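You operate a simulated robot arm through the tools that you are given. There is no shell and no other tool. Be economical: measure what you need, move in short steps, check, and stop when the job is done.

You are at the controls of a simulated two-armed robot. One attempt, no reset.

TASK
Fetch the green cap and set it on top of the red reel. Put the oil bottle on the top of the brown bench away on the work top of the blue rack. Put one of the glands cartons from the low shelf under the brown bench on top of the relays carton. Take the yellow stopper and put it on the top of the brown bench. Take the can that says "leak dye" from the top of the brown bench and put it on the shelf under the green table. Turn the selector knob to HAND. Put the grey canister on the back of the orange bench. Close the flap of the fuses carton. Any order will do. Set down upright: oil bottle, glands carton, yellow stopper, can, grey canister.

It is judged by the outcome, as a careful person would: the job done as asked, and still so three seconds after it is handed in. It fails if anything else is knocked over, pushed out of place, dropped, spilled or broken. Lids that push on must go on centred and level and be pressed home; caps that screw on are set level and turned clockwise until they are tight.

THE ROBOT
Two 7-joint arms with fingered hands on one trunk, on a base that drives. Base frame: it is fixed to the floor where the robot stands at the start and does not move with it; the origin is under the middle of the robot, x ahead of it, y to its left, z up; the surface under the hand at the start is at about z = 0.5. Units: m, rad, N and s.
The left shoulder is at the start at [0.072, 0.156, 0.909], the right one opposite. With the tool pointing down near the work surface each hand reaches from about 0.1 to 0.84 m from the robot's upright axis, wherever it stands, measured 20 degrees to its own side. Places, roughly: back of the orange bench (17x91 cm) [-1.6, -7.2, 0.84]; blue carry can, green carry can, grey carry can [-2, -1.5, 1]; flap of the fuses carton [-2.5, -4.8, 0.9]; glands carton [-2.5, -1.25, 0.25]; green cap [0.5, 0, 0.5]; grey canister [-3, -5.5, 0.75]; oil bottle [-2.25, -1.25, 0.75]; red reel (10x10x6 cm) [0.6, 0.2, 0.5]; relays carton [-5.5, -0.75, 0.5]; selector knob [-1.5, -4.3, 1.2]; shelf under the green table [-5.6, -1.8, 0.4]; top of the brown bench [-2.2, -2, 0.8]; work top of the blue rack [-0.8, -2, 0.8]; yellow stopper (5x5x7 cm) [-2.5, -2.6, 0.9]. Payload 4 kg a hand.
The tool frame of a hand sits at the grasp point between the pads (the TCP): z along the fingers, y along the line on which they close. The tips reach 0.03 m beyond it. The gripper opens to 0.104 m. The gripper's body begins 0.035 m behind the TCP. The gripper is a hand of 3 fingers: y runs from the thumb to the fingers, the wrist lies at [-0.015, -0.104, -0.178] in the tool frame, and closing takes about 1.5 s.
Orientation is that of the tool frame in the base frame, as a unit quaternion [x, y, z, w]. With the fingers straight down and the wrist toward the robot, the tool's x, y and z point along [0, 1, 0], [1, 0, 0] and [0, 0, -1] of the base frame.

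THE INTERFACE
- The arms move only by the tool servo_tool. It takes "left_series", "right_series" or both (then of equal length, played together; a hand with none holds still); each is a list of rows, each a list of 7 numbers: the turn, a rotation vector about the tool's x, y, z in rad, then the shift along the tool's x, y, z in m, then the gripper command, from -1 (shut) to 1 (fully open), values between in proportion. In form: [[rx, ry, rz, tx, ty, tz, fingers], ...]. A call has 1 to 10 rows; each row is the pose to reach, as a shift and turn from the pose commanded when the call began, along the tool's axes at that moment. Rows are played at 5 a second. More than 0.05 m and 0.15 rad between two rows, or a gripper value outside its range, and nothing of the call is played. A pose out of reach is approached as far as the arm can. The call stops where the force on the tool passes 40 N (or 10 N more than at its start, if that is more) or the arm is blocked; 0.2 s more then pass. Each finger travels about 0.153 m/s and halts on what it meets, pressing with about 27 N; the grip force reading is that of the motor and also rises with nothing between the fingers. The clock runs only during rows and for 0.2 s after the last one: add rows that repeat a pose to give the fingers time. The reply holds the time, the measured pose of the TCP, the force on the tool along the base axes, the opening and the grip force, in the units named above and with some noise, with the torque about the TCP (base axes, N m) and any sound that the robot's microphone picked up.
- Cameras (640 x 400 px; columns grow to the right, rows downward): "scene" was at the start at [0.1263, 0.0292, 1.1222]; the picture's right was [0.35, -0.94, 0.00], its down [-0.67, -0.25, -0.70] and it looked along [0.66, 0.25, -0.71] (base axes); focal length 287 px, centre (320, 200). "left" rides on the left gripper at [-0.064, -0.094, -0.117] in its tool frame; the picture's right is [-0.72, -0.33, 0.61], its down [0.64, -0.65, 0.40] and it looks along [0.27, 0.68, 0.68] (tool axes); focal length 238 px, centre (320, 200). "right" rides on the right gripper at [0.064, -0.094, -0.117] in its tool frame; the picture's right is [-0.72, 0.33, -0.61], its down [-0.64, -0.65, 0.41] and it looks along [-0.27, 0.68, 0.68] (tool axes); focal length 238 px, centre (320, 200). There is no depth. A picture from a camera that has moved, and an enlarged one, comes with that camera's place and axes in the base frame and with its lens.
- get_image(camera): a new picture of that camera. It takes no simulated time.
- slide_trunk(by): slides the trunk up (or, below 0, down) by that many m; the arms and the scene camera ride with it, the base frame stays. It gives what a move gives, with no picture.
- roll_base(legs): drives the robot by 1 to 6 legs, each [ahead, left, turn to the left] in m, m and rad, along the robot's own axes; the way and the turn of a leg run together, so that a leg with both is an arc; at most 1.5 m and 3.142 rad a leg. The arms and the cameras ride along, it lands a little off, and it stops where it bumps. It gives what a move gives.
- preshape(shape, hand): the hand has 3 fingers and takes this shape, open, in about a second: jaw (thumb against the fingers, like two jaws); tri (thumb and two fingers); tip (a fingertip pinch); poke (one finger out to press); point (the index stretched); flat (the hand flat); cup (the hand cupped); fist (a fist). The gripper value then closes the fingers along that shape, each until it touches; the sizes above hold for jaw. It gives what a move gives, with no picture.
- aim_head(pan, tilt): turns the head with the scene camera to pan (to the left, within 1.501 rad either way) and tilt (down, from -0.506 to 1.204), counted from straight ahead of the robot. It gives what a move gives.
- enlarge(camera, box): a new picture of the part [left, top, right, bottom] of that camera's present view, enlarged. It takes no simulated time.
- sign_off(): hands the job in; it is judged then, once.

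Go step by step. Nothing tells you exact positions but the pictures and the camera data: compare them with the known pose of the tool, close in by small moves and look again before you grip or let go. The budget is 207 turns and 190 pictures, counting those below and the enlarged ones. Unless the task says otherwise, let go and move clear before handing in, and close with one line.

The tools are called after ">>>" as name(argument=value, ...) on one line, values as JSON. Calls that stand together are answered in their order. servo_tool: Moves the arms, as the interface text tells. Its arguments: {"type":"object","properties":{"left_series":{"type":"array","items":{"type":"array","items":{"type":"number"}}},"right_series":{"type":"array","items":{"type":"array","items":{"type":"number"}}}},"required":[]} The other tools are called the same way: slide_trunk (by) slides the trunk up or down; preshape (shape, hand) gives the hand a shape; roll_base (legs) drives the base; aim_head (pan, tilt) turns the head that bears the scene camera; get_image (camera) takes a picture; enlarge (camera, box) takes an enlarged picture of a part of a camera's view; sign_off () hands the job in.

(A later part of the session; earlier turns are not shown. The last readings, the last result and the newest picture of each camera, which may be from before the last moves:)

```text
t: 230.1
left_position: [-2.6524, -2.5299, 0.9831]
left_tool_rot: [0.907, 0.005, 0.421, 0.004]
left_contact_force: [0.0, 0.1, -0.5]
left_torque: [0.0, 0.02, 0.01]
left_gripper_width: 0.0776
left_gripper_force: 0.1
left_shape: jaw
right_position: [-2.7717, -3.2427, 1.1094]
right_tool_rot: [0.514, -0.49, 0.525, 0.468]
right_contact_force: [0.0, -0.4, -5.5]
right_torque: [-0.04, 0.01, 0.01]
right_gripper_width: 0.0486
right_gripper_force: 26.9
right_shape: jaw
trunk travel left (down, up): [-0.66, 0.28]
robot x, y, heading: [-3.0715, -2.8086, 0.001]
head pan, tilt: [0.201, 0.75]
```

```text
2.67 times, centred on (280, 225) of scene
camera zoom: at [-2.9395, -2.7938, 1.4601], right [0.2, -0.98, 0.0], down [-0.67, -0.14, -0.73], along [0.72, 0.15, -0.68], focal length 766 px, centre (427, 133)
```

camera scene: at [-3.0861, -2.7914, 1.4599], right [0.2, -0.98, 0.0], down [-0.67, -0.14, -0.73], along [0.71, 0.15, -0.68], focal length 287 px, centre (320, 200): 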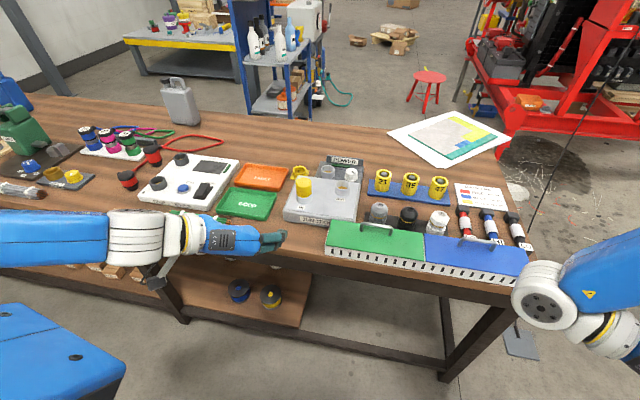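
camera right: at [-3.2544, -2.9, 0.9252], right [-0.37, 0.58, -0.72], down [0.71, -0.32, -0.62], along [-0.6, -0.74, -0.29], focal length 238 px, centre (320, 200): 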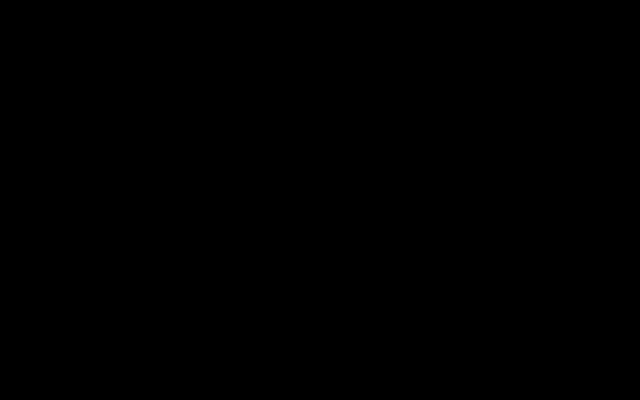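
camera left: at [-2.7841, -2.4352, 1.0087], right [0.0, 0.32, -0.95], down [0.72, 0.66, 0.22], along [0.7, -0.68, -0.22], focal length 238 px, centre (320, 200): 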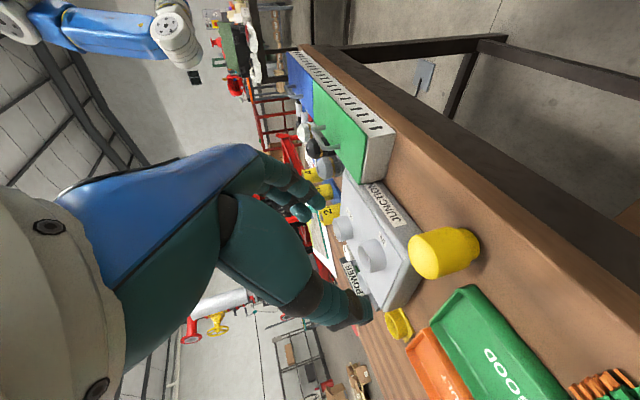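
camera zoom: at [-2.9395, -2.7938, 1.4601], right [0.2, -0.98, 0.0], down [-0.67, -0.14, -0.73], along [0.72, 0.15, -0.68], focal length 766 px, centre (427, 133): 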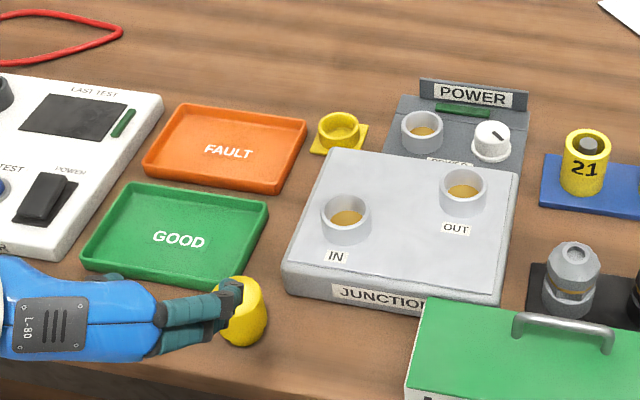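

The stopper stands upright on the bench. Now the oil bottle: I back off, then look southeast for the way to the rack's open side.

>>> roll_base(legs=[[-0.45, 0, 0], [0, -0.75, 0]])

>>> aim_head(pan=-0.1, tilt=0.4)

>>> get_image(camera="scene")

>>> aim_head(pan=-1.1, tilt=0.4)

>>> get_image(camera="scene")

```text
t: 236.5
left_position: [-3.1027, -3.2771, 0.9827]
left_tool_rot: [0.907, 0.008, 0.422, 0.004]
left_contact_force: [0.3, -0.9, -0.8]
left_torque: [0.0, 0.02, -0.03]
left_gripper_width: 0.0779
left_gripper_force: 0.0
left_shape: jaw
right_position: [-3.2195, -3.9879, 1.1109]
right_tool_rot: [0.515, -0.488, 0.526, 0.468]
right_contact_force: [-0.3, 0.5, -5.0]
right_torque: [-0.03, 0.04, 0.0]
right_gripper_width: 0.0486
right_gripper_force: 26.5
right_shape: jaw
trunk travel left (down, up): [-0.66, 0.28]
robot x, y, heading: [-3.5177, -3.5597, -0.004]
head pan, tilt: [0.201, 0.75]
```

```text
t: 237.3
left_position: [-3.1045, -3.2793, 0.9827]
left_tool_rot: [0.906, 0.008, 0.423, 0.003]
left_contact_force: [0.3, 0.0, 0.2]
left_torque: [0.03, 0.0, -0.01]
left_gripper_width: 0.0778
left_gripper_force: 0.0
left_shape: jaw
right_position: [-3.2204, -3.9909, 1.1099]
right_tool_rot: [0.516, -0.488, 0.526, 0.468]
right_contact_force: [0.2, -0.5, -5.5]
right_torque: [-0.01, -0.03, 0.03]
right_gripper_width: 0.0485
right_gripper_force: 27.0
right_shape: jaw
trunk travel left (down, up): [-0.66, 0.28]
robot x, y, heading: [-3.5165, -3.5619, 0.004]
head pan, tilt: [-0.099, 0.4]
```

```text
76 pictures are left
camera scene: at [-3.3772, -3.5687, 1.491], right [-0.1, -1.0, 0.0], down [-0.39, 0.04, -0.92], along [0.92, -0.09, -0.39], focal length 287 px, centre (320, 200)
```

scene: 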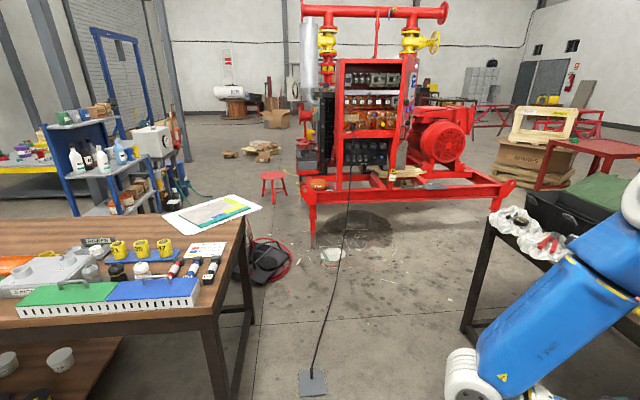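

```text
t: 238.6
left_position: [-3.1032, -3.2799, 0.9829]
left_tool_rot: [0.906, 0.007, 0.423, 0.003]
left_contact_force: [1.1, -0.9, -0.3]
left_torque: [0.03, 0.01, 0.0]
left_gripper_width: 0.078
left_gripper_force: 0.0
left_shape: jaw
right_position: [-3.2202, -3.9928, 1.1094]
right_tool_rot: [0.515, -0.489, 0.526, 0.468]
right_contact_force: [-0.2, -0.2, -5.3]
right_torque: [-0.04, -0.03, -0.01]
right_gripper_width: 0.0485
right_gripper_force: 26.9
right_shape: jaw
trunk travel left (down, up): [-0.66, 0.28]
robot x, y, heading: [-3.5178, -3.5621, 0.004]
head pan, tilt: [-1.1, 0.4]
```

```text
75 pictures are left
camera scene: at [-3.427, -3.6436, 1.4911], right [-0.89, -0.46, 0.0], down [-0.18, 0.35, -0.92], along [0.42, -0.82, -0.39], focal length 287 px, centre (320, 200)
```

scene: 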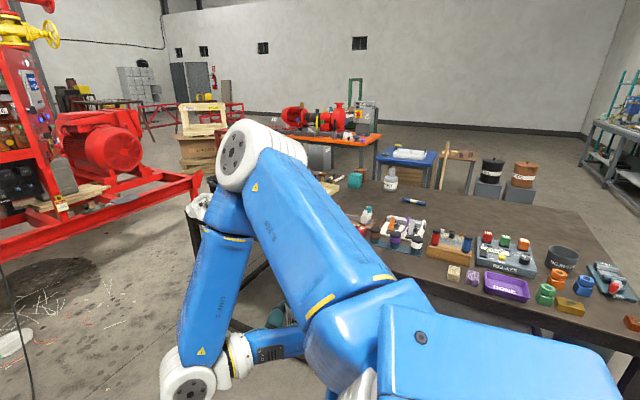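

The way to the rack's south is blocked by a pedal cable, boots and the machine. But the rack's west side is open, reachable from the north spot between bench and rack; I drive back around the north with the bottle.

>>> roll_base(legs=[[0, 1.5, 0], [0, 1.5, 0], [0, 1.1, 0], [1.5, 0, 0], [0.75, 0, 0]])

>>> roll_base(legs=[[0, 0, -1.05], [0.9, -0.3, 0]])

>>> aim_head(pan=0.15, tilt=0.5)

>>> get_image(camera="scene")

```text
t: 268.8
left_position: [-0.9514, 0.9206, 0.9831]
left_tool_rot: [0.906, 0.031, 0.423, -0.008]
left_contact_force: [-0.3, 0.2, 0.4]
left_torque: [0.02, 0.05, -0.02]
left_gripper_width: 0.078
left_gripper_force: 0.0
left_shape: jaw
right_position: [-1.0321, 0.2058, 1.1105]
right_tool_rot: [0.528, -0.475, 0.538, 0.454]
right_contact_force: [0.5, -0.5, -5.1]
right_torque: [-0.05, -0.01, 0.0]
right_gripper_width: 0.0482
right_gripper_force: 26.5
right_shape: jaw
trunk travel left (down, up): [-0.66, 0.28]
robot x, y, heading: [-1.3544, 0.6191, 0.058]
head pan, tilt: [-1.1, 0.4]
```

```text
t: 276.4
left_position: [-0.6505, -0.4859, 0.9827]
left_tool_rot: [0.8, -0.425, 0.37, 0.205]
left_contact_force: [0.3, 0.3, -0.2]
left_torque: [0.01, 0.0, -0.04]
left_gripper_width: 0.0777
left_gripper_force: 0.0
left_shape: jaw
right_position: [-1.3108, -0.7742, 1.1105]
right_tool_rot: [-0.22, 0.676, -0.239, -0.662]
right_contact_force: [-0.2, -0.3, -5.0]
right_torque: [-0.03, 0.02, 0.02]
right_gripper_width: 0.0482
right_gripper_force: 27.2
right_shape: jaw
trunk travel left (down, up): [-0.66, 0.28]
robot x, y, heading: [-1.1129, -0.287, -0.992]
head pan, tilt: [-1.1, 0.4]
```

```text
t: 277.8
left_position: [-0.6508, -0.4857, 0.9834]
left_tool_rot: [0.8, -0.425, 0.37, 0.205]
left_contact_force: [0.3, 0.4, -0.3]
left_torque: [-0.01, 0.03, 0.01]
left_gripper_width: 0.0776
left_gripper_force: 0.3
left_shape: jaw
right_position: [-1.3117, -0.7744, 1.1102]
right_tool_rot: [-0.219, 0.676, -0.239, -0.662]
right_contact_force: [-0.6, 0.1, -4.6]
right_torque: [-0.04, 0.01, -0.02]
right_gripper_width: 0.0481
right_gripper_force: 27.1
right_shape: jaw
trunk travel left (down, up): [-0.66, 0.28]
robot x, y, heading: [-1.1126, -0.288, -0.99]
head pan, tilt: [0.15, 0.499]
```

```text
74 pictures are left
camera scene: at [-1.0254, -0.4019, 1.4819], right [-0.75, -0.67, 0.0], down [-0.32, 0.36, -0.88], along [0.58, -0.65, -0.48], focal length 287 px, centre (320, 200)
```

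scene: 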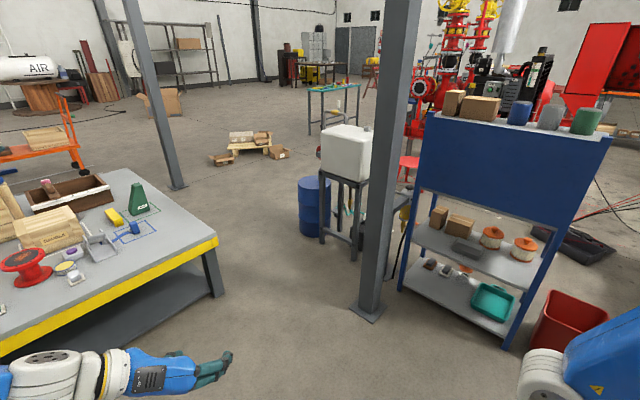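

I drive diagonally to the spot between bench and rack.

>>> roll_base(legs=[[0.74, -0.84, -0.05]])

>>> aim_head(pan=0.0, tilt=0.6)

>>> get_image(camera="scene")

```text
t: 283.6
left_position: [-1.0138, -1.5795, 0.9827]
left_tool_rot: [0.784, -0.455, 0.362, 0.219]
left_contact_force: [0.2, -0.5, 0.2]
left_torque: [0.03, -0.02, 0.0]
left_gripper_width: 0.0777
left_gripper_force: 0.0
left_shape: jaw
right_position: [-1.6931, -1.8198, 1.1114]
right_tool_rot: [-0.194, 0.683, -0.216, -0.67]
right_contact_force: [-0.4, -0.6, -4.5]
right_torque: [-0.01, -0.02, -0.02]
right_gripper_width: 0.0479
right_gripper_force: 27.2
right_shape: jaw
trunk travel left (down, up): [-0.66, 0.28]
robot x, y, heading: [-1.4668, -1.3524, -1.063]
head pan, tilt: [0.15, 0.499]
```

```text
t: 284.2
left_position: [-1.0155, -1.5792, 0.9842]
left_tool_rot: [0.784, -0.454, 0.363, 0.218]
left_contact_force: [-0.1, -0.4, -0.4]
left_torque: [0.01, -0.05, -0.02]
left_gripper_width: 0.0778
left_gripper_force: 0.1
left_shape: jaw
right_position: [-1.6948, -1.8187, 1.1103]
right_tool_rot: [-0.194, 0.684, -0.216, -0.669]
right_contact_force: [-0.2, -0.8, -5.4]
right_torque: [-0.06, 0.04, -0.03]
right_gripper_width: 0.0484
right_gripper_force: 26.8
right_shape: jaw
trunk travel left (down, up): [-0.66, 0.28]
robot x, y, heading: [-1.4649, -1.3511, -1.066]
head pan, tilt: [0.0, 0.6]
```

```text
73 pictures are left
camera scene: at [-1.395, -1.4748, 1.4728], right [-0.87, -0.49, 0.0], down [-0.28, 0.5, -0.82], along [0.4, -0.72, -0.57], focal length 287 px, centre (320, 200)
```

scene: 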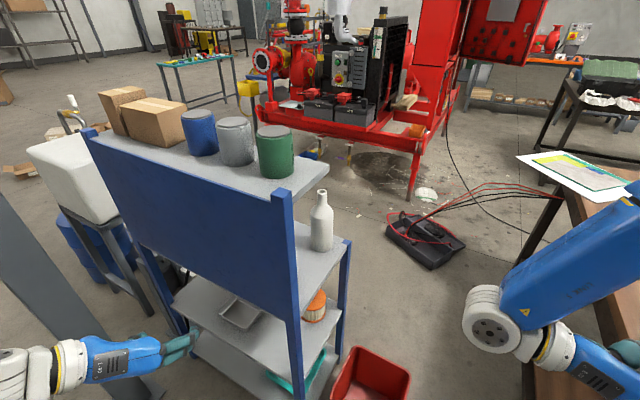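

The rack's worktop is crowded at its west end; the free gap is in the south row, reachable only from the south. I'll retreat, bring the bottle in front of me for a narrow profile, and go around by the east side.

>>> roll_base(legs=[[-0.4, 0.65, 0], [0, 0, 1.05]])

>>> servo_tool(right_series=[[0.149, 0, 0, 0, -0.02, -0.031, -1], [0.298, 0, 0, 0, -0.04, -0.061, -1], [0.447, 0, 0, 0, -0.06, -0.092, -1], [0.596, 0, 0, 0, -0.08, -0.123, -1], [0.745, 0, 0, 0, -0.1, -0.154, -1], [0.894, 0, 0, 0, -0.12, -0.184, -1], [1.043, 0, 0, 0, -0.14, -0.215, -1], [1.192, 0, 0, 0, -0.16, -0.246, -1], [1.341, 0, 0, 0, -0.18, -0.276, -1], [1.49, 0, 0, 0, -0.2, -0.307, -1]])

>>> get_image(camera="scene")

```text
t: 291.0
left_position: [-0.657, -0.4078, 0.983]
left_tool_rot: [0.906, -0.003, 0.424, 0.008]
left_contact_force: [0.7, 0.4, -0.7]
left_torque: [-0.01, 0.0, -0.01]
left_gripper_width: 0.0777
left_gripper_force: 0.1
left_shape: jaw
right_position: [-0.7908, -1.1153, 1.1102]
right_tool_rot: [0.509, -0.496, 0.521, 0.473]
right_contact_force: [-1.1, -0.4, -5.6]
right_torque: [-0.04, 0.0, 0.03]
right_gripper_width: 0.0477
right_gripper_force: 26.4
right_shape: jaw
trunk travel left (down, up): [-0.66, 0.28]
robot x, y, heading: [-1.0813, -0.6756, -0.017]
head pan, tilt: [0.0, 0.6]
```

```text
t: 293.2
left_position: [-0.658, -0.4045, 0.9825]
left_tool_rot: [0.906, -0.004, 0.424, 0.009]
left_contact_force: [0.0, -0.4, 0.4]
left_torque: [0.02, -0.04, 0.01]
left_gripper_width: 0.0778
left_gripper_force: 0.0
left_shape: jaw
right_position: [-0.6113, -0.7954, 1.1196]
right_tool_rot: [0.695, -0.009, 0.719, 0.003]
right_contact_force: [1.0, 1.4, -5.3]
right_torque: [0.01, -0.05, 0.0]
right_gripper_width: 0.0474
right_gripper_force: 26.6
right_shape: jaw
trunk travel left (down, up): [-0.66, 0.28]
robot x, y, heading: [-1.0789, -0.6804, -0.018]
head pan, tilt: [0.0, 0.6]
```

```text
72 pictures are left
camera scene: at [-0.9392, -0.677, 1.4728], right [-0.02, -1.0, 0.0], down [-0.57, 0.01, -0.82], along [0.82, -0.02, -0.57], focal length 287 px, centre (320, 200)
```

scene: 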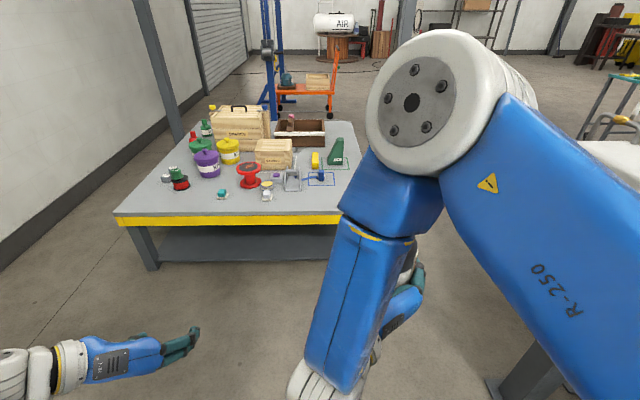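

The bottle is in front, upright. I drive east through the gap between the start table and the barrel.

>>> roll_base(legs=[[0, -0.3, 0.018], [1.0, 0, 0], [0.3, -0.37, 0], [1.0, 0, 0]])

>>> aim_head(pan=-1.3, tilt=0.5)

>>> get_image(camera="scene")

```text
t: 307.3
left_position: [1.6355, -1.0288, 0.984]
left_tool_rot: [0.905, 0.016, 0.425, 0.0]
left_contact_force: [0.6, -0.7, -0.9]
left_torque: [-0.01, 0.0, 0.01]
left_gripper_width: 0.0776
left_gripper_force: 0.1
left_shape: jaw
right_position: [1.6986, -1.4175, 1.1209]
right_tool_rot: [0.695, 0.003, 0.719, -0.012]
right_contact_force: [-0.3, -0.3, -5.4]
right_torque: [0.01, -0.03, -0.03]
right_gripper_width: 0.0471
right_gripper_force: 26.7
right_shape: jaw
trunk travel left (down, up): [-0.66, 0.28]
robot x, y, heading: [1.2262, -1.3197, 0.025]
head pan, tilt: [0.0, 0.6]
```

```text
t: 308.8
left_position: [1.634, -1.0295, 0.9835]
left_tool_rot: [0.905, 0.017, 0.424, -0.002]
left_contact_force: [-0.1, -0.2, 0.0]
left_torque: [0.0, 0.0, 0.01]
left_gripper_width: 0.0776
left_gripper_force: 0.0
left_shape: jaw
right_position: [1.6977, -1.4183, 1.1211]
right_tool_rot: [0.695, 0.003, 0.719, -0.012]
right_contact_force: [0.0, 0.1, -5.5]
right_torque: [0.01, -0.04, 0.01]
right_gripper_width: 0.0472
right_gripper_force: 27.6
right_shape: jaw
trunk travel left (down, up): [-0.66, 0.28]
robot x, y, heading: [1.2244, -1.3197, 0.021]
head pan, tilt: [-1.3, 0.499]
```

```text
71 pictures are left
camera scene: at [1.3042, -1.402, 1.4822], right [-0.96, -0.29, 0.0], down [-0.14, 0.46, -0.88], along [0.25, -0.84, -0.48], focal length 287 px, centre (320, 200)
```

scene: 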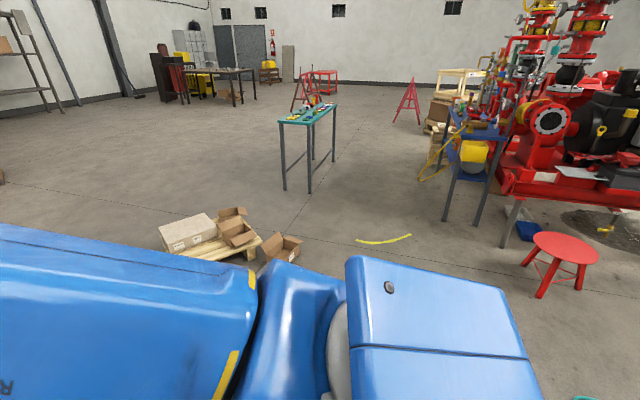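

The stool is at (0.34,-3.05); I'll pass south of it. I go south, turn to face west, and drive in.

>>> roll_base(legs=[[0, -1.1, 0], [0, 0, 1.57], [0, 0, 1.55], [0, 1.13, 0], [0.8, 0, 0]])

>>> aim_head(pan=0.1, tilt=0.5)

>>> get_image(camera="scene")

```text
t: 329.4
left_position: [0.4836, -3.8284, 0.9778]
left_tool_rot: [-0.022, 0.91, -0.006, -0.413]
left_contact_force: [19.3, -15.9, -3.2]
left_torque: [0.44, 0.48, 0.39]
left_gripper_width: 0.0782
left_gripper_force: 0.2
left_shape: jaw
right_position: [0.412, -3.4385, 1.1222]
right_tool_rot: [0.005, -0.694, 0.015, 0.72]
right_contact_force: [-0.3, -0.3, -4.8]
right_torque: [-0.01, 0.02, -0.01]
right_gripper_width: 0.0468
right_gripper_force: 27.2
right_shape: jaw
trunk travel left (down, up): [-0.66, 0.28]
robot x, y, heading: [0.8761, -3.5354, -3.111]
head pan, tilt: [-1.3, 0.499]
stopped in leg 5: the force on the tool passed its limit at 116 N (the readings are from after the stop); the commanded pose is now the measured one
```

```text
t: 330.9
left_position: [0.4822, -3.8259, 0.9804]
left_tool_rot: [-0.022, 0.909, -0.004, -0.417]
left_contact_force: [17.1, -20.2, -11.0]
left_torque: [0.88, 0.7, 0.16]
left_gripper_width: 0.0783
left_gripper_force: 0.1
left_shape: jaw
right_position: [0.4115, -3.4391, 1.1217]
right_tool_rot: [0.004, -0.694, 0.014, 0.72]
right_contact_force: [-0.3, -0.2, -5.2]
right_torque: [0.03, 0.03, -0.01]
right_gripper_width: 0.0464
right_gripper_force: 27.1
right_shape: jaw
trunk travel left (down, up): [-0.66, 0.28]
robot x, y, heading: [0.881, -3.5347, -3.115]
head pan, tilt: [0.099, 0.499]
```

```text
70 pictures are left
camera scene: at [0.7392, -3.5599, 1.4823], right [-0.13, 0.99, 0.01], down [0.47, 0.07, -0.88], along [-0.87, -0.11, -0.48], focal length 287 px, centre (320, 200)
```

scene: 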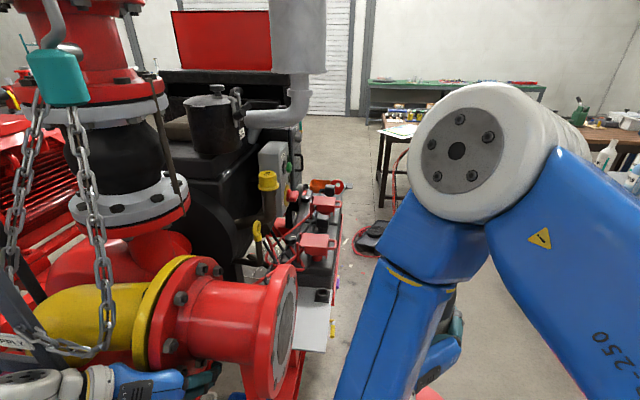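

The left hand bumped the fixed red pump flange. I back off to relieve it and look right to measure stool and barrel.

>>> roll_base(legs=[[-0.2, -0.25, 0]])

>>> aim_head(pan=-0.35, tilt=0.7)

>>> get_image(camera="scene")

```text
t: 333.0
left_position: [0.6739, -3.5811, 0.9755]
left_tool_rot: [-0.027, 0.91, -0.004, -0.414]
left_contact_force: [-0.2, -0.9, -0.6]
left_torque: [-0.01, 0.03, -0.02]
left_gripper_width: 0.078
left_gripper_force: 0.0
left_shape: jaw
right_position: [0.6008, -3.1954, 1.1212]
right_tool_rot: [0.01, -0.695, 0.016, 0.719]
right_contact_force: [-0.2, 0.1, -5.4]
right_torque: [-0.03, 0.04, -0.04]
right_gripper_width: 0.0465
right_gripper_force: 26.6
right_shape: jaw
trunk travel left (down, up): [-0.66, 0.28]
robot x, y, heading: [1.0722, -3.2821, -3.105]
head pan, tilt: [0.099, 0.499]
```

```text
t: 333.9
left_position: [0.6768, -3.5726, 0.9787]
left_tool_rot: [-0.025, 0.909, -0.008, -0.416]
left_contact_force: [-0.4, 0.2, -1.3]
left_torque: [0.03, 0.02, 0.0]
left_gripper_width: 0.078
left_gripper_force: 0.0
left_shape: jaw
right_position: [0.6031, -3.1864, 1.1208]
right_tool_rot: [0.006, -0.694, 0.02, 0.72]
right_contact_force: [0.1, -0.3, -5.6]
right_torque: [0.01, 0.01, 0.02]
right_gripper_width: 0.0466
right_gripper_force: 27.1
right_shape: jaw
trunk travel left (down, up): [-0.66, 0.28]
robot x, y, heading: [1.0712, -3.2788, -3.104]
head pan, tilt: [-0.351, 0.7]
```

```text
69 pictures are left
camera scene: at [0.9372, -3.2665, 1.4644], right [0.31, 0.95, 0.01], down [0.61, -0.19, -0.77], along [-0.73, 0.24, -0.64], focal length 287 px, centre (320, 200)
```

scene: 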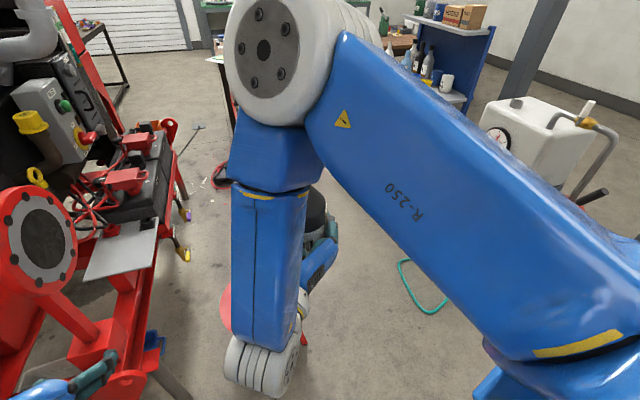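

The arm blocks the view of the stool; I pan further right.

>>> aim_head(pan=-0.75, tilt=0.8)

>>> get_image(camera="scene")

>>> get_image(camera="left")

```text
t: 334.8
left_position: [0.6758, -3.5713, 0.9794]
left_tool_rot: [-0.025, 0.909, -0.008, -0.415]
left_contact_force: [-0.9, 0.6, -0.3]
left_torque: [-0.02, -0.04, 0.0]
left_gripper_width: 0.0781
left_gripper_force: 0.1
left_shape: jaw
right_position: [0.6022, -3.1847, 1.1205]
right_tool_rot: [0.006, -0.694, 0.019, 0.72]
right_contact_force: [-0.2, -0.4, -5.0]
right_torque: [-0.03, 0.04, 0.0]
right_gripper_width: 0.0466
right_gripper_force: 27.4
right_shape: jaw
trunk travel left (down, up): [-0.66, 0.28]
robot x, y, heading: [1.0711, -3.2825, -3.106]
head pan, tilt: [-0.75, 0.799]
```

```text
68 pictures are left
camera scene: at [0.9563, -3.2362, 1.4561], right [0.65, 0.76, 0.0], down [0.54, -0.47, -0.7], along [-0.53, 0.46, -0.72], focal length 287 px, centre (320, 200)
```

scene: 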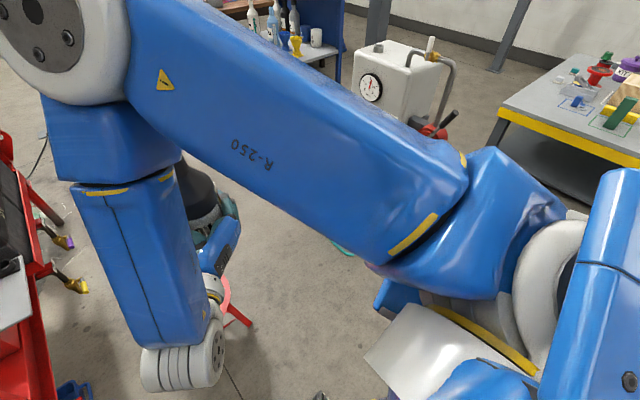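

```text
67 pictures are left
camera left: at [0.8103, -3.6579, 1.0078], right [0.02, -0.32, -0.95], down [-0.69, -0.69, 0.22], along [-0.72, 0.65, -0.24], focal length 238 px, centre (320, 200)
```

left: 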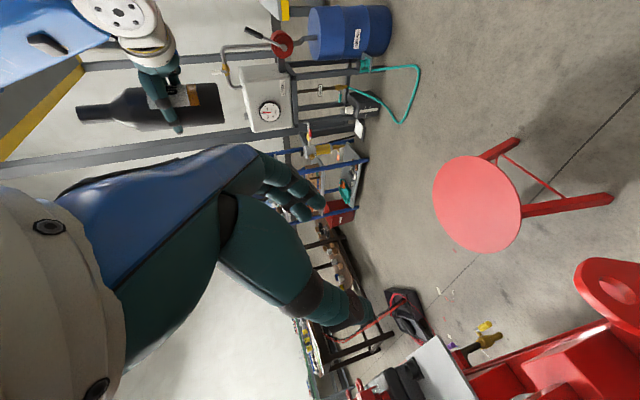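

Now clear: stool at about (0.35,-3.3), hose at y≈-2.47, so there's a lane at y≈-2.8. I drive west along it, then turn north.

>>> roll_base(legs=[[0, -0.48, -0.035], [1.33, 0, 0], [0, 0, -1.57]])

>>> aim_head(pan=0.3, tilt=0.6)

>>> get_image(camera="scene")

>>> get_image(camera="left")

```text
t: 347.7
left_position: [-0.5321, -2.3939, 0.9801]
left_tool_rot: [0.636, 0.651, 0.292, -0.295]
left_contact_force: [0.9, -1.1, 0.0]
left_torque: [-0.02, 0.0, 0.01]
left_gripper_width: 0.0781
left_gripper_force: 0.1
left_shape: jaw
right_position: [-0.144, -2.3317, 1.1215]
right_tool_rot: [-0.494, -0.488, -0.502, 0.516]
right_contact_force: [-0.1, -0.4, -5.7]
right_torque: [-0.01, -0.01, -0.03]
right_gripper_width: 0.0463
right_gripper_force: 27.2
right_shape: jaw
trunk travel left (down, up): [-0.66, 0.28]
robot x, y, heading: [-0.2528, -2.7961, 1.573]
head pan, tilt: [-0.75, 0.799]
```

```text
t: 349.0
left_position: [-0.5305, -2.3954, 0.979]
left_tool_rot: [0.636, 0.65, 0.292, -0.296]
left_contact_force: [0.0, -0.1, -0.4]
left_torque: [-0.02, -0.01, 0.0]
left_gripper_width: 0.0781
left_gripper_force: 0.0
left_shape: jaw
right_position: [-0.1421, -2.3343, 1.1221]
right_tool_rot: [-0.493, -0.488, -0.503, 0.516]
right_contact_force: [0.5, 0.1, -4.5]
right_torque: [0.03, 0.0, 0.02]
right_gripper_width: 0.0466
right_gripper_force: 27.0
right_shape: jaw
trunk travel left (down, up): [-0.66, 0.28]
robot x, y, heading: [-0.2541, -2.799, 1.579]
head pan, tilt: [0.3, 0.6]
```

```text
66 pictures are left
camera scene: at [-0.2869, -2.6625, 1.4727], right [0.95, 0.3, 0.0], down [0.17, -0.54, -0.82], along [-0.25, 0.79, -0.57], focal length 287 px, centre (320, 200)
```

scene: 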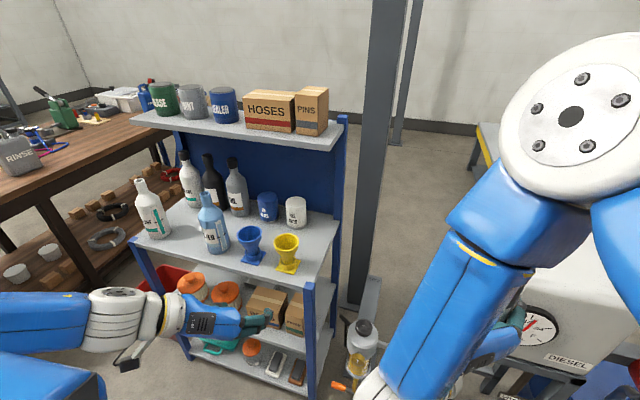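

```text
65 pictures are left
camera left: at [-0.6223, -2.5262, 1.0083], right [-0.32, -0.01, -0.95], down [-0.67, 0.71, 0.22], along [0.67, 0.7, -0.24], focal length 238 px, centre (320, 200)
```

left: 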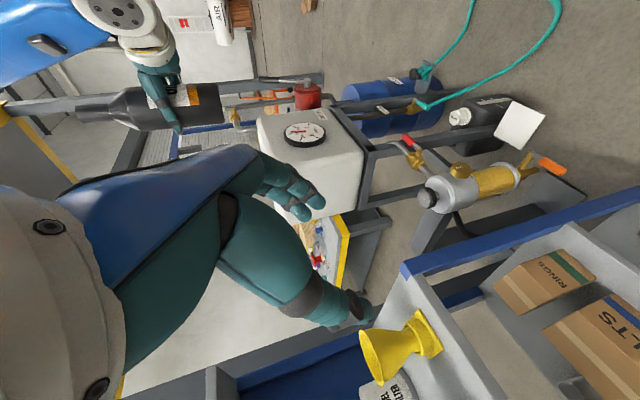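

I can see the worktop: the gap between the white COOL bottle (x≈-1.05) and the blue bottle (x≈-0.82) in the front row is free, centre about (-0.935,-2.10). I retract the left hand and line up.

>>> servo_tool(left_series=[[0, 0, 0, -0.022, 0, -0.025, 0.5], [0, 0, 0, -0.044, 0, -0.05, 0.5], [0, 0, 0, -0.065, 0, -0.076, 0.5]])

>>> roll_base(legs=[[0, 0.64, 0], [0.12, 0, 0]])

>>> aim_head(pan=0.15, tilt=0.75)

>>> get_image(camera="scene")

>>> get_image(camera="right")

```text
t: 349.8
left_position: [-0.5297, -2.473, 0.981]
left_tool_rot: [0.636, 0.651, 0.291, -0.296]
left_contact_force: [0.1, -0.2, -1.0]
left_torque: [0.0, -0.02, 0.0]
left_gripper_width: 0.078
left_gripper_force: 0.0
left_shape: jaw
left hand out of reach, approached as far as the arm can: row 3
right_position: [-0.1409, -2.3342, 1.1215]
right_tool_rot: [-0.495, -0.486, -0.502, 0.516]
right_contact_force: [-0.3, -0.1, -5.7]
right_torque: [0.01, -0.01, -0.01]
right_gripper_width: 0.0468
right_gripper_force: 26.9
right_shape: jaw
trunk travel left (down, up): [-0.66, 0.28]
robot x, y, heading: [-0.2548, -2.8009, 1.58]
head pan, tilt: [0.3, 0.6]
```

```text
t: 354.2
left_position: [-1.1685, -2.364, 0.9844]
left_tool_rot: [0.634, 0.652, 0.291, -0.298]
left_contact_force: [-0.3, 0.2, 0.0]
left_torque: [0.0, 0.01, -0.02]
left_gripper_width: 0.0779
left_gripper_force: 0.1
left_shape: jaw
right_position: [-0.7806, -2.2234, 1.1232]
right_tool_rot: [-0.492, -0.487, -0.501, 0.519]
right_contact_force: [-0.4, 0.6, -5.3]
right_torque: [0.02, 0.05, -0.03]
right_gripper_width: 0.0465
right_gripper_force: 26.7
right_shape: jaw
trunk travel left (down, up): [-0.66, 0.28]
robot x, y, heading: [-0.8927, -2.6867, 1.585]
head pan, tilt: [0.3, 0.6]
```

```text
t: 354.9
left_position: [-1.1694, -2.3616, 0.9818]
left_tool_rot: [0.633, 0.653, 0.29, -0.297]
left_contact_force: [0.3, 1.2, 0.1]
left_torque: [0.0, -0.01, 0.02]
left_gripper_width: 0.0782
left_gripper_force: 0.1
left_shape: jaw
right_position: [-0.7815, -2.2209, 1.1204]
right_tool_rot: [-0.493, -0.489, -0.501, 0.518]
right_contact_force: [-0.3, 0.5, -4.5]
right_torque: [0.06, 0.02, -0.01]
right_gripper_width: 0.0469
right_gripper_force: 27.4
right_shape: jaw
trunk travel left (down, up): [-0.66, 0.28]
robot x, y, heading: [-0.8952, -2.6886, 1.582]
head pan, tilt: [0.15, 0.75]
```

```text
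64 pictures are left
camera scene: at [-0.9119, -2.5537, 1.46], right [0.99, 0.16, 0.0], down [0.11, -0.67, -0.73], along [-0.12, 0.72, -0.68], focal length 287 px, centre (320, 200)
```

scene: 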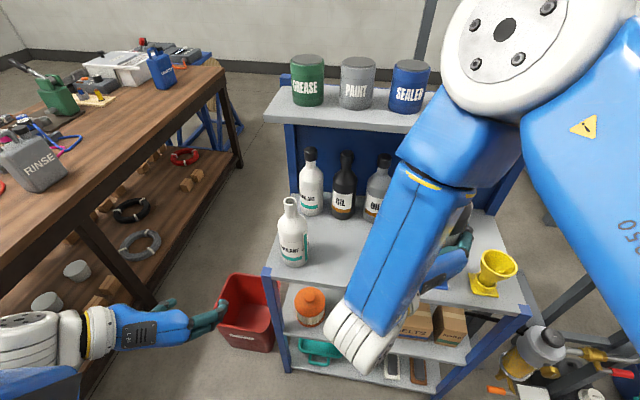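

```text
63 pictures are left
camera right: at [-0.8723, -2.3414, 1.1812], right [0.32, -0.58, -0.75], down [-0.67, 0.42, -0.61], along [0.67, 0.7, -0.26], focal length 238 px, centre (320, 200)
```

right: 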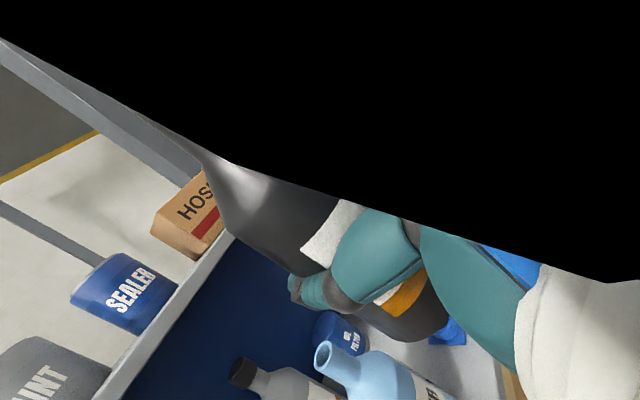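

The target gap lies just left of my right hand. I move the left hand aside, and bring the bottle level in front of the gap just above worktop height.

>>> servo_tool(left_series=[[0, 0, 0, 0, -0.03, 0, 0.5], [0, 0, 0, 0, -0.06, 0, 0.5], [0, 0, 0, 0, -0.09, 0, 0.5], [0, 0, 0, 0, -0.1, 0, 0.5], [0, 0, 0, 0, -0.1, 0, 0.5], [0, 0, 0, 0, -0.1, 0, 0.5], [0, 0, 0, 0, -0.1, 0, 0.5], [0, 0, 0, 0, -0.1, 0, 0.5], [0, 0, 0, 0, -0.1, 0, 0.5], [0, 0, 0, 0, -0.1, 0, 0.5]], right_series=[[0, -0.01, -0.005, 0, -0.035, 0, -1], [0, -0.02, -0.01, 0, -0.07, 0, -1], [0, -0.03, -0.015, 0, -0.105, 0, -1], [0, -0.037, -0.02, 0, -0.14, 0, -1], [0, -0.037, -0.02, -0.02, -0.155, 0, -1], [0, -0.037, -0.02, -0.06, -0.155, 0, -1], [0, -0.037, -0.02, -0.1, -0.155, 0, -1], [0, -0.037, -0.02, -0.14, -0.155, 0, -1], [0, -0.037, -0.02, -0.18, -0.155, 0, -1], [0, -0.037, -0.02, -0.2, -0.155, 0, -1]])

>>> get_image(camera="scene")

>>> get_image(camera="right")

>>> get_image(camera="left")

```text
t: 356.2
left_position: [-1.2692, -2.3641, 0.982]
left_tool_rot: [0.635, 0.652, 0.29, -0.296]
left_contact_force: [0.7, 0.3, -0.5]
left_torque: [0.04, 0.01, 0.01]
left_gripper_width: 0.0781
left_gripper_force: 0.2
left_shape: jaw
left hand out of reach, approached as far as the arm can: row 1
right_position: [-0.9046, -2.1871, 1.1131]
right_tool_rot: [0.543, 0.441, 0.51, -0.5]
right_contact_force: [0.7, 0.4, -5.1]
right_torque: [0.07, -0.02, -0.04]
right_gripper_width: 0.046
right_gripper_force: 26.8
right_shape: jaw
trunk travel left (down, up): [-0.66, 0.28]
robot x, y, heading: [-0.8916, -2.6863, 1.585]
head pan, tilt: [0.15, 0.75]
stopped in row 6 (right hand): the arm was blocked; the commanded pose is now the measured one
```

```text
62 pictures are left
camera scene: at [-0.9145, -2.5517, 1.4598], right [0.99, 0.16, 0.0], down [0.11, -0.68, -0.73], along [-0.12, 0.72, -0.68], focal length 287 px, centre (320, 200)
```

scene: 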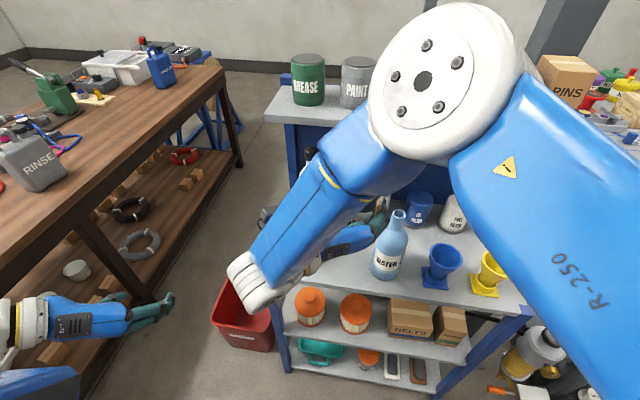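

```text
61 pictures are left
camera right: at [-1.0054, -2.2942, 1.182], right [0.19, -0.62, -0.76], down [-0.66, 0.49, -0.57], along [0.73, 0.61, -0.32], focal length 238 px, centre (320, 200)
```

right: 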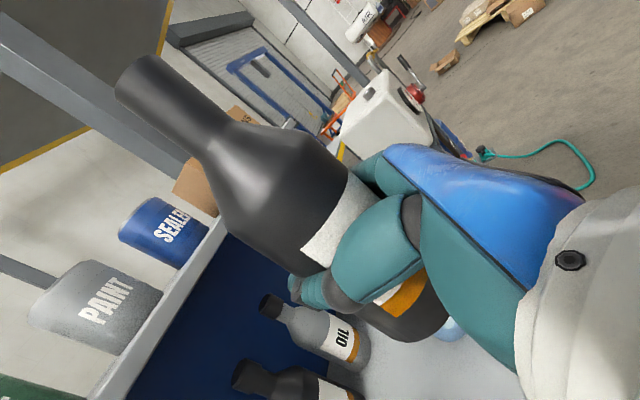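

```text
60 pictures are left
camera left: at [-1.3587, -2.4957, 1.0095], right [-0.32, -0.02, -0.95], down [-0.67, 0.71, 0.22], along [0.67, 0.71, -0.24], focal length 238 px, centre (320, 200)
```

left: 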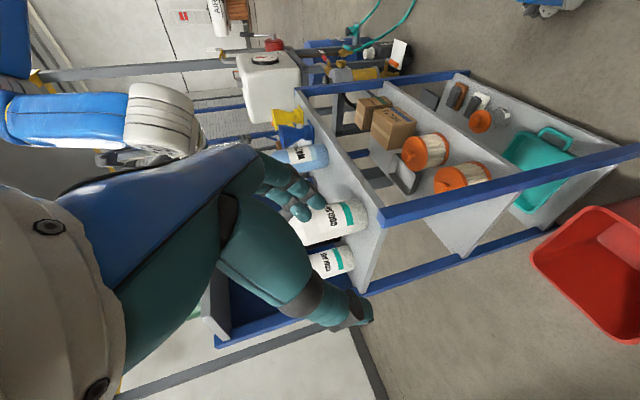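

The right arm is blocked crossing to my left, so I bring the hand back to its comfortable side, level the bottle, and shift the base left instead.

>>> servo_tool(right_series=[[0, 0, 0, 0.003, 0.032, 0.004, -1], [0, 0, 0, 0.006, 0.064, 0.007, -1], [0.04, -0.009, -0.03, 0.009, 0.096, 0.011, -1], [0.08, -0.018, -0.06, 0.012, 0.1286, 0.0147, -1], [0.112, -0.026, -0.0925, 0.012, 0.1286, 0.0147, -1], [0.112, -0.026, -0.0925, 0.012, 0.1286, 0.0147, -1]])

>>> roll_base(legs=[[0.04, 0.16, -0.012]])

>>> get_image(camera="scene")

>>> get_image(camera="left")

```text
t: 357.6
left_position: [-1.2677, -2.3644, 0.9821]
left_tool_rot: [0.633, 0.653, 0.29, -0.297]
left_contact_force: [-0.2, 0.1, 0.4]
left_torque: [-0.04, 0.0, -0.02]
left_gripper_width: 0.0779
left_gripper_force: 0.1
left_shape: jaw
right_position: [-0.7772, -2.1888, 1.1146]
right_tool_rot: [0.499, 0.501, 0.501, -0.5]
right_contact_force: [0.2, 0.1, -5.6]
right_torque: [0.07, 0.03, 0.04]
right_gripper_width: 0.0462
right_gripper_force: 27.1
right_shape: jaw
trunk travel left (down, up): [-0.66, 0.28]
robot x, y, heading: [-0.8942, -2.6897, 1.582]
head pan, tilt: [0.15, 0.75]
```

```text
t: 359.1
left_position: [-1.4161, -2.3228, 0.9863]
left_tool_rot: [0.639, 0.646, 0.289, -0.3]
left_contact_force: [0.4, 0.5, -0.1]
left_torque: [0.0, 0.01, 0.04]
left_gripper_width: 0.078
left_gripper_force: 0.0
left_shape: jaw
right_position: [-0.9211, -2.1518, 1.1135]
right_tool_rot: [0.504, 0.495, 0.501, -0.5]
right_contact_force: [1.1, 0.0, -5.0]
right_torque: [0.01, 0.03, 0.03]
right_gripper_width: 0.0463
right_gripper_force: 27.2
right_shape: jaw
trunk travel left (down, up): [-0.66, 0.28]
robot x, y, heading: [-1.055, -2.6473, 1.578]
head pan, tilt: [0.15, 0.75]
```

```text
59 pictures are left
camera scene: at [-1.0566, -2.5153, 1.4602], right [0.99, 0.15, -0.01], down [0.1, -0.67, -0.73], along [-0.12, 0.72, -0.68], focal length 287 px, centre (320, 200)
```

scene: 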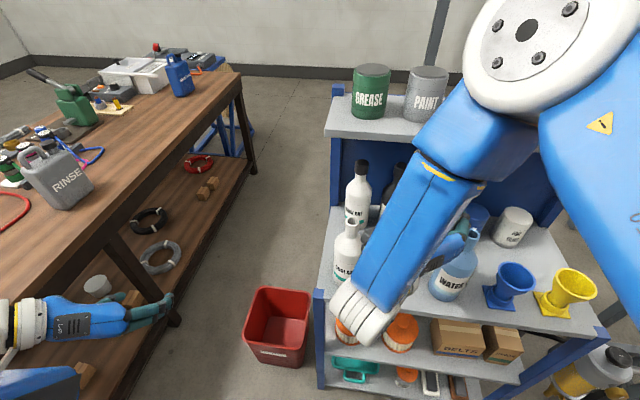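

```text
58 pictures are left
camera left: at [-1.5079, -2.4538, 1.0146], right [-0.33, -0.01, -0.94], down [-0.66, 0.71, 0.23], along [0.67, 0.7, -0.25], focal length 238 px, centre (320, 200)
```

left: 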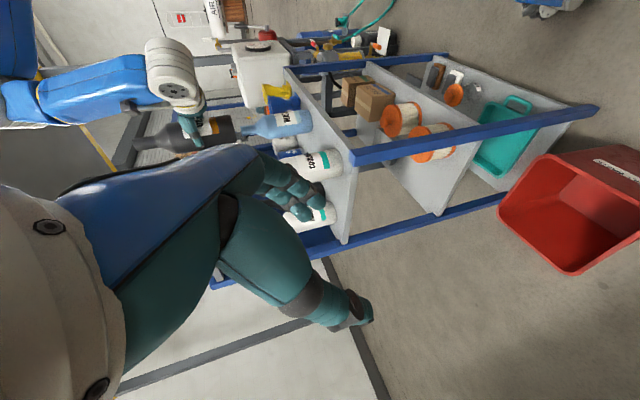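

The gap's centre is x≈-0.923 and the bottle is right on it. I move 4.5 cm deeper and lower partway between the neighbours.

>>> servo_tool(right_series=[[0, 0, 0, 0, -0.001, 0.025, -1], [0, 0, 0, 0, -0.002, 0.045, -1], [0, 0, 0, -0.04, -0.002, 0.045, -1], [0, 0, 0, -0.08, -0.002, 0.045, -1], [0, 0, 0, -0.12, -0.002, 0.045, -1], [0, 0, 0, -0.15, -0.002, 0.045, -1]])

>>> get_image(camera="right")

>>> get_image(camera="left")

```text
t: 360.5
left_position: [-1.4231, -2.3224, 0.9819]
left_tool_rot: [0.639, 0.648, 0.29, -0.297]
left_contact_force: [-0.4, 0.0, 0.0]
left_torque: [-0.04, 0.01, 0.0]
left_gripper_width: 0.0778
left_gripper_force: 0.1
left_shape: jaw
right_position: [-0.9297, -2.1065, 0.9661]
right_tool_rot: [0.503, 0.497, 0.503, -0.498]
right_contact_force: [0.9, -0.6, -5.0]
right_torque: [0.04, 0.03, -0.02]
right_gripper_width: 0.0459
right_gripper_force: 26.7
right_shape: jaw
trunk travel left (down, up): [-0.66, 0.28]
robot x, y, heading: [-1.0566, -2.6504, 1.574]
head pan, tilt: [0.15, 0.75]
```

```text
57 pictures are left
camera right: at [-1.0246, -2.2218, 1.0283], right [0.32, -0.62, -0.72], down [-0.65, 0.41, -0.64], along [0.69, 0.67, -0.27], focal length 238 px, centre (320, 200)
```

right: 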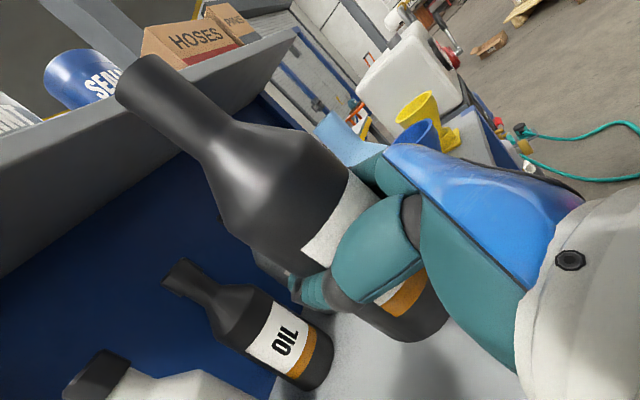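

```text
56 pictures are left
camera left: at [-1.5144, -2.4531, 1.0111], right [-0.33, -0.01, -0.94], down [-0.66, 0.71, 0.22], along [0.67, 0.7, -0.24], focal length 238 px, centre (320, 200)
```

left: 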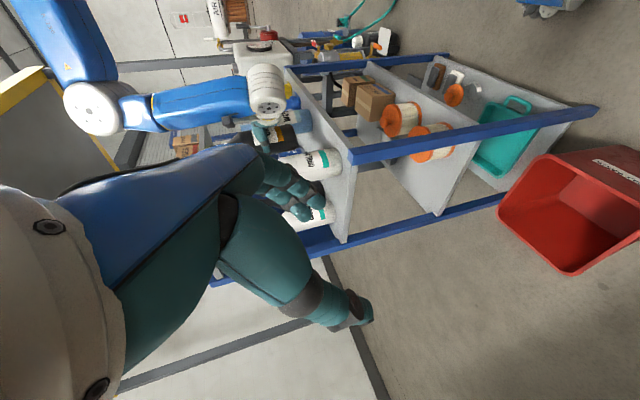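

No contact with neighbours. I continue down to contact.

>>> servo_tool(right_series=[[0, 0, 0, -0.03, 0.003, 0, -1], [0, 0, 0, -0.055, 0.004, 0, -1], [0, 0, 0, -0.065, 0.004, 0, -1], [0, 0, 0, -0.071, 0.004, 0, -1], [0, 0, 0, -0.071, 0.004, 0, -1]])

>>> get_image(camera="right")

```text
t: 361.7
left_position: [-1.4258, -2.3227, 0.9818]
left_tool_rot: [0.637, 0.65, 0.291, -0.295]
left_contact_force: [-0.2, -0.8, 0.0]
left_torque: [0.02, -0.02, 0.01]
left_gripper_width: 0.0779
left_gripper_force: 0.0
left_shape: jaw
right_position: [-0.9299, -2.1068, 0.8948]
right_tool_rot: [0.502, 0.498, 0.503, -0.496]
right_contact_force: [0.4, 0.2, -5.4]
right_torque: [0.03, -0.01, -0.04]
right_gripper_width: 0.0461
right_gripper_force: 27.3
right_shape: jaw
trunk travel left (down, up): [-0.66, 0.28]
robot x, y, heading: [-1.0546, -2.6472, 1.573]
head pan, tilt: [0.15, 0.75]
```

```text
55 pictures are left
camera right: at [-1.0251, -2.2227, 0.9574], right [0.32, -0.62, -0.72], down [-0.65, 0.41, -0.64], along [0.69, 0.67, -0.27], focal length 238 px, centre (320, 200)
```

right: 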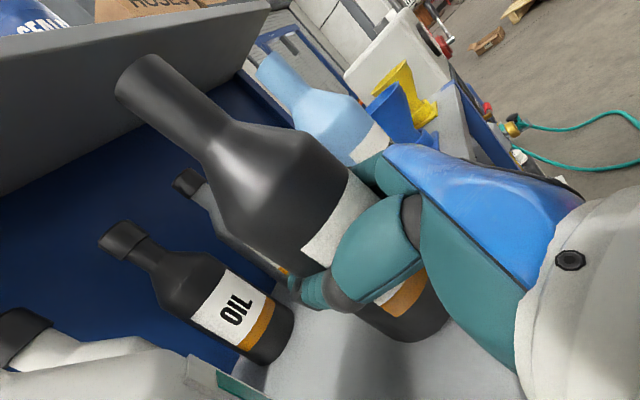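

Not yet touching; I lower another 1.2 cm.

>>> servo_tool(right_series=[[0, 0, 0, -0.004, 0.0, 0, -1], [0, 0, 0, -0.008, 0.0, 0, -1], [0, 0, 0, -0.012, 0.0, 0, -1], [0, 0, 0, -0.012, 0.0, 0, -1]])

```text
t: 362.7
left_position: [-1.4251, -2.3233, 0.9812]
left_tool_rot: [0.637, 0.648, 0.293, -0.296]
left_contact_force: [-0.3, 0.0, 0.0]
left_torque: [0.03, 0.03, 0.01]
left_gripper_width: 0.0778
left_gripper_force: 0.0
left_shape: jaw
right_position: [-0.9284, -2.108, 0.8834]
right_tool_rot: [0.5, 0.498, 0.504, -0.498]
right_contact_force: [1.4, 0.6, 2.5]
right_torque: [0.0, 0.13, 0.01]
right_gripper_width: 0.0461
right_gripper_force: 26.8
right_shape: jaw
trunk travel left (down, up): [-0.66, 0.28]
robot x, y, heading: [-1.0567, -2.6504, 1.573]
head pan, tilt: [0.15, 0.75]
```

The bottle stands on the worktop. I open moderately and withdraw straight back.

>>> servo_tool(right_series=[[0, 0, 0, 0.001, 0, 0, -0.5], [0, 0, 0, 0.001, 0, 0, 0.1], [0, 0, 0, 0.001, 0, 0, 0.55], [0, 0, 0, 0.001, 0, 0, 0.6], [0, 0, 0, 0.001, 0, -0.03, 0.6], [0, 0, 0, 0.001, 0, -0.07, 0.6], [0, 0, 0, 0.001, 0, -0.11, 0.6], [0, 0, 0, 0.03, 0.01, -0.14, 0.6], [0, 0, 0, 0.07, 0.02, -0.15, 0.6]])

>>> get_image(camera="right")

>>> get_image(camera="scene")

```text
t: 364.7
left_position: [-1.4259, -2.3231, 0.9816]
left_tool_rot: [0.637, 0.649, 0.292, -0.296]
left_contact_force: [1.0, 0.1, -0.2]
left_torque: [0.01, -0.04, 0.0]
left_gripper_width: 0.078
left_gripper_force: 0.0
left_shape: jaw
right_position: [-0.9092, -2.2594, 0.9506]
right_tool_rot: [0.501, 0.497, 0.503, -0.498]
right_contact_force: [0.0, 0.2, 0.5]
right_torque: [-0.01, 0.02, -0.03]
right_gripper_width: 0.0829
right_gripper_force: 0.1
right_shape: jaw
right hand out of reach, approached as far as the arm can: row 7, 8
trunk travel left (down, up): [-0.66, 0.28]
robot x, y, heading: [-1.0517, -2.6506, 1.576]
head pan, tilt: [0.15, 0.75]
```

```text
54 pictures are left
camera right: at [-1.0046, -2.3744, 1.012], right [0.32, -0.61, -0.72], down [-0.65, 0.41, -0.64], along [0.69, 0.67, -0.27], focal length 238 px, centre (320, 200)
```

right: 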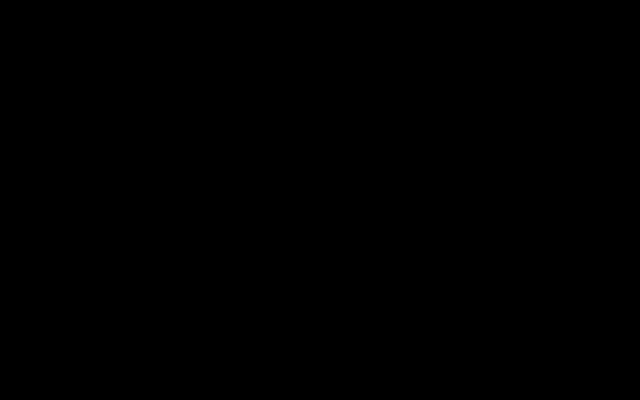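

```text
53 pictures are left
camera scene: at [-1.0727, -2.5157, 1.4601], right [0.99, 0.15, 0.0], down [0.11, -0.67, -0.73], along [-0.11, 0.72, -0.68], focal length 287 px, centre (320, 200)
```

scene: 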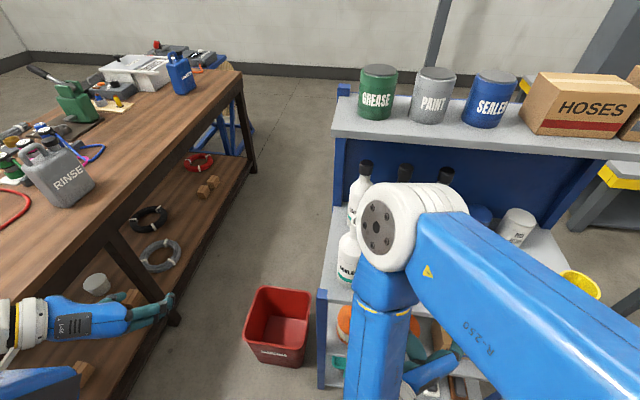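

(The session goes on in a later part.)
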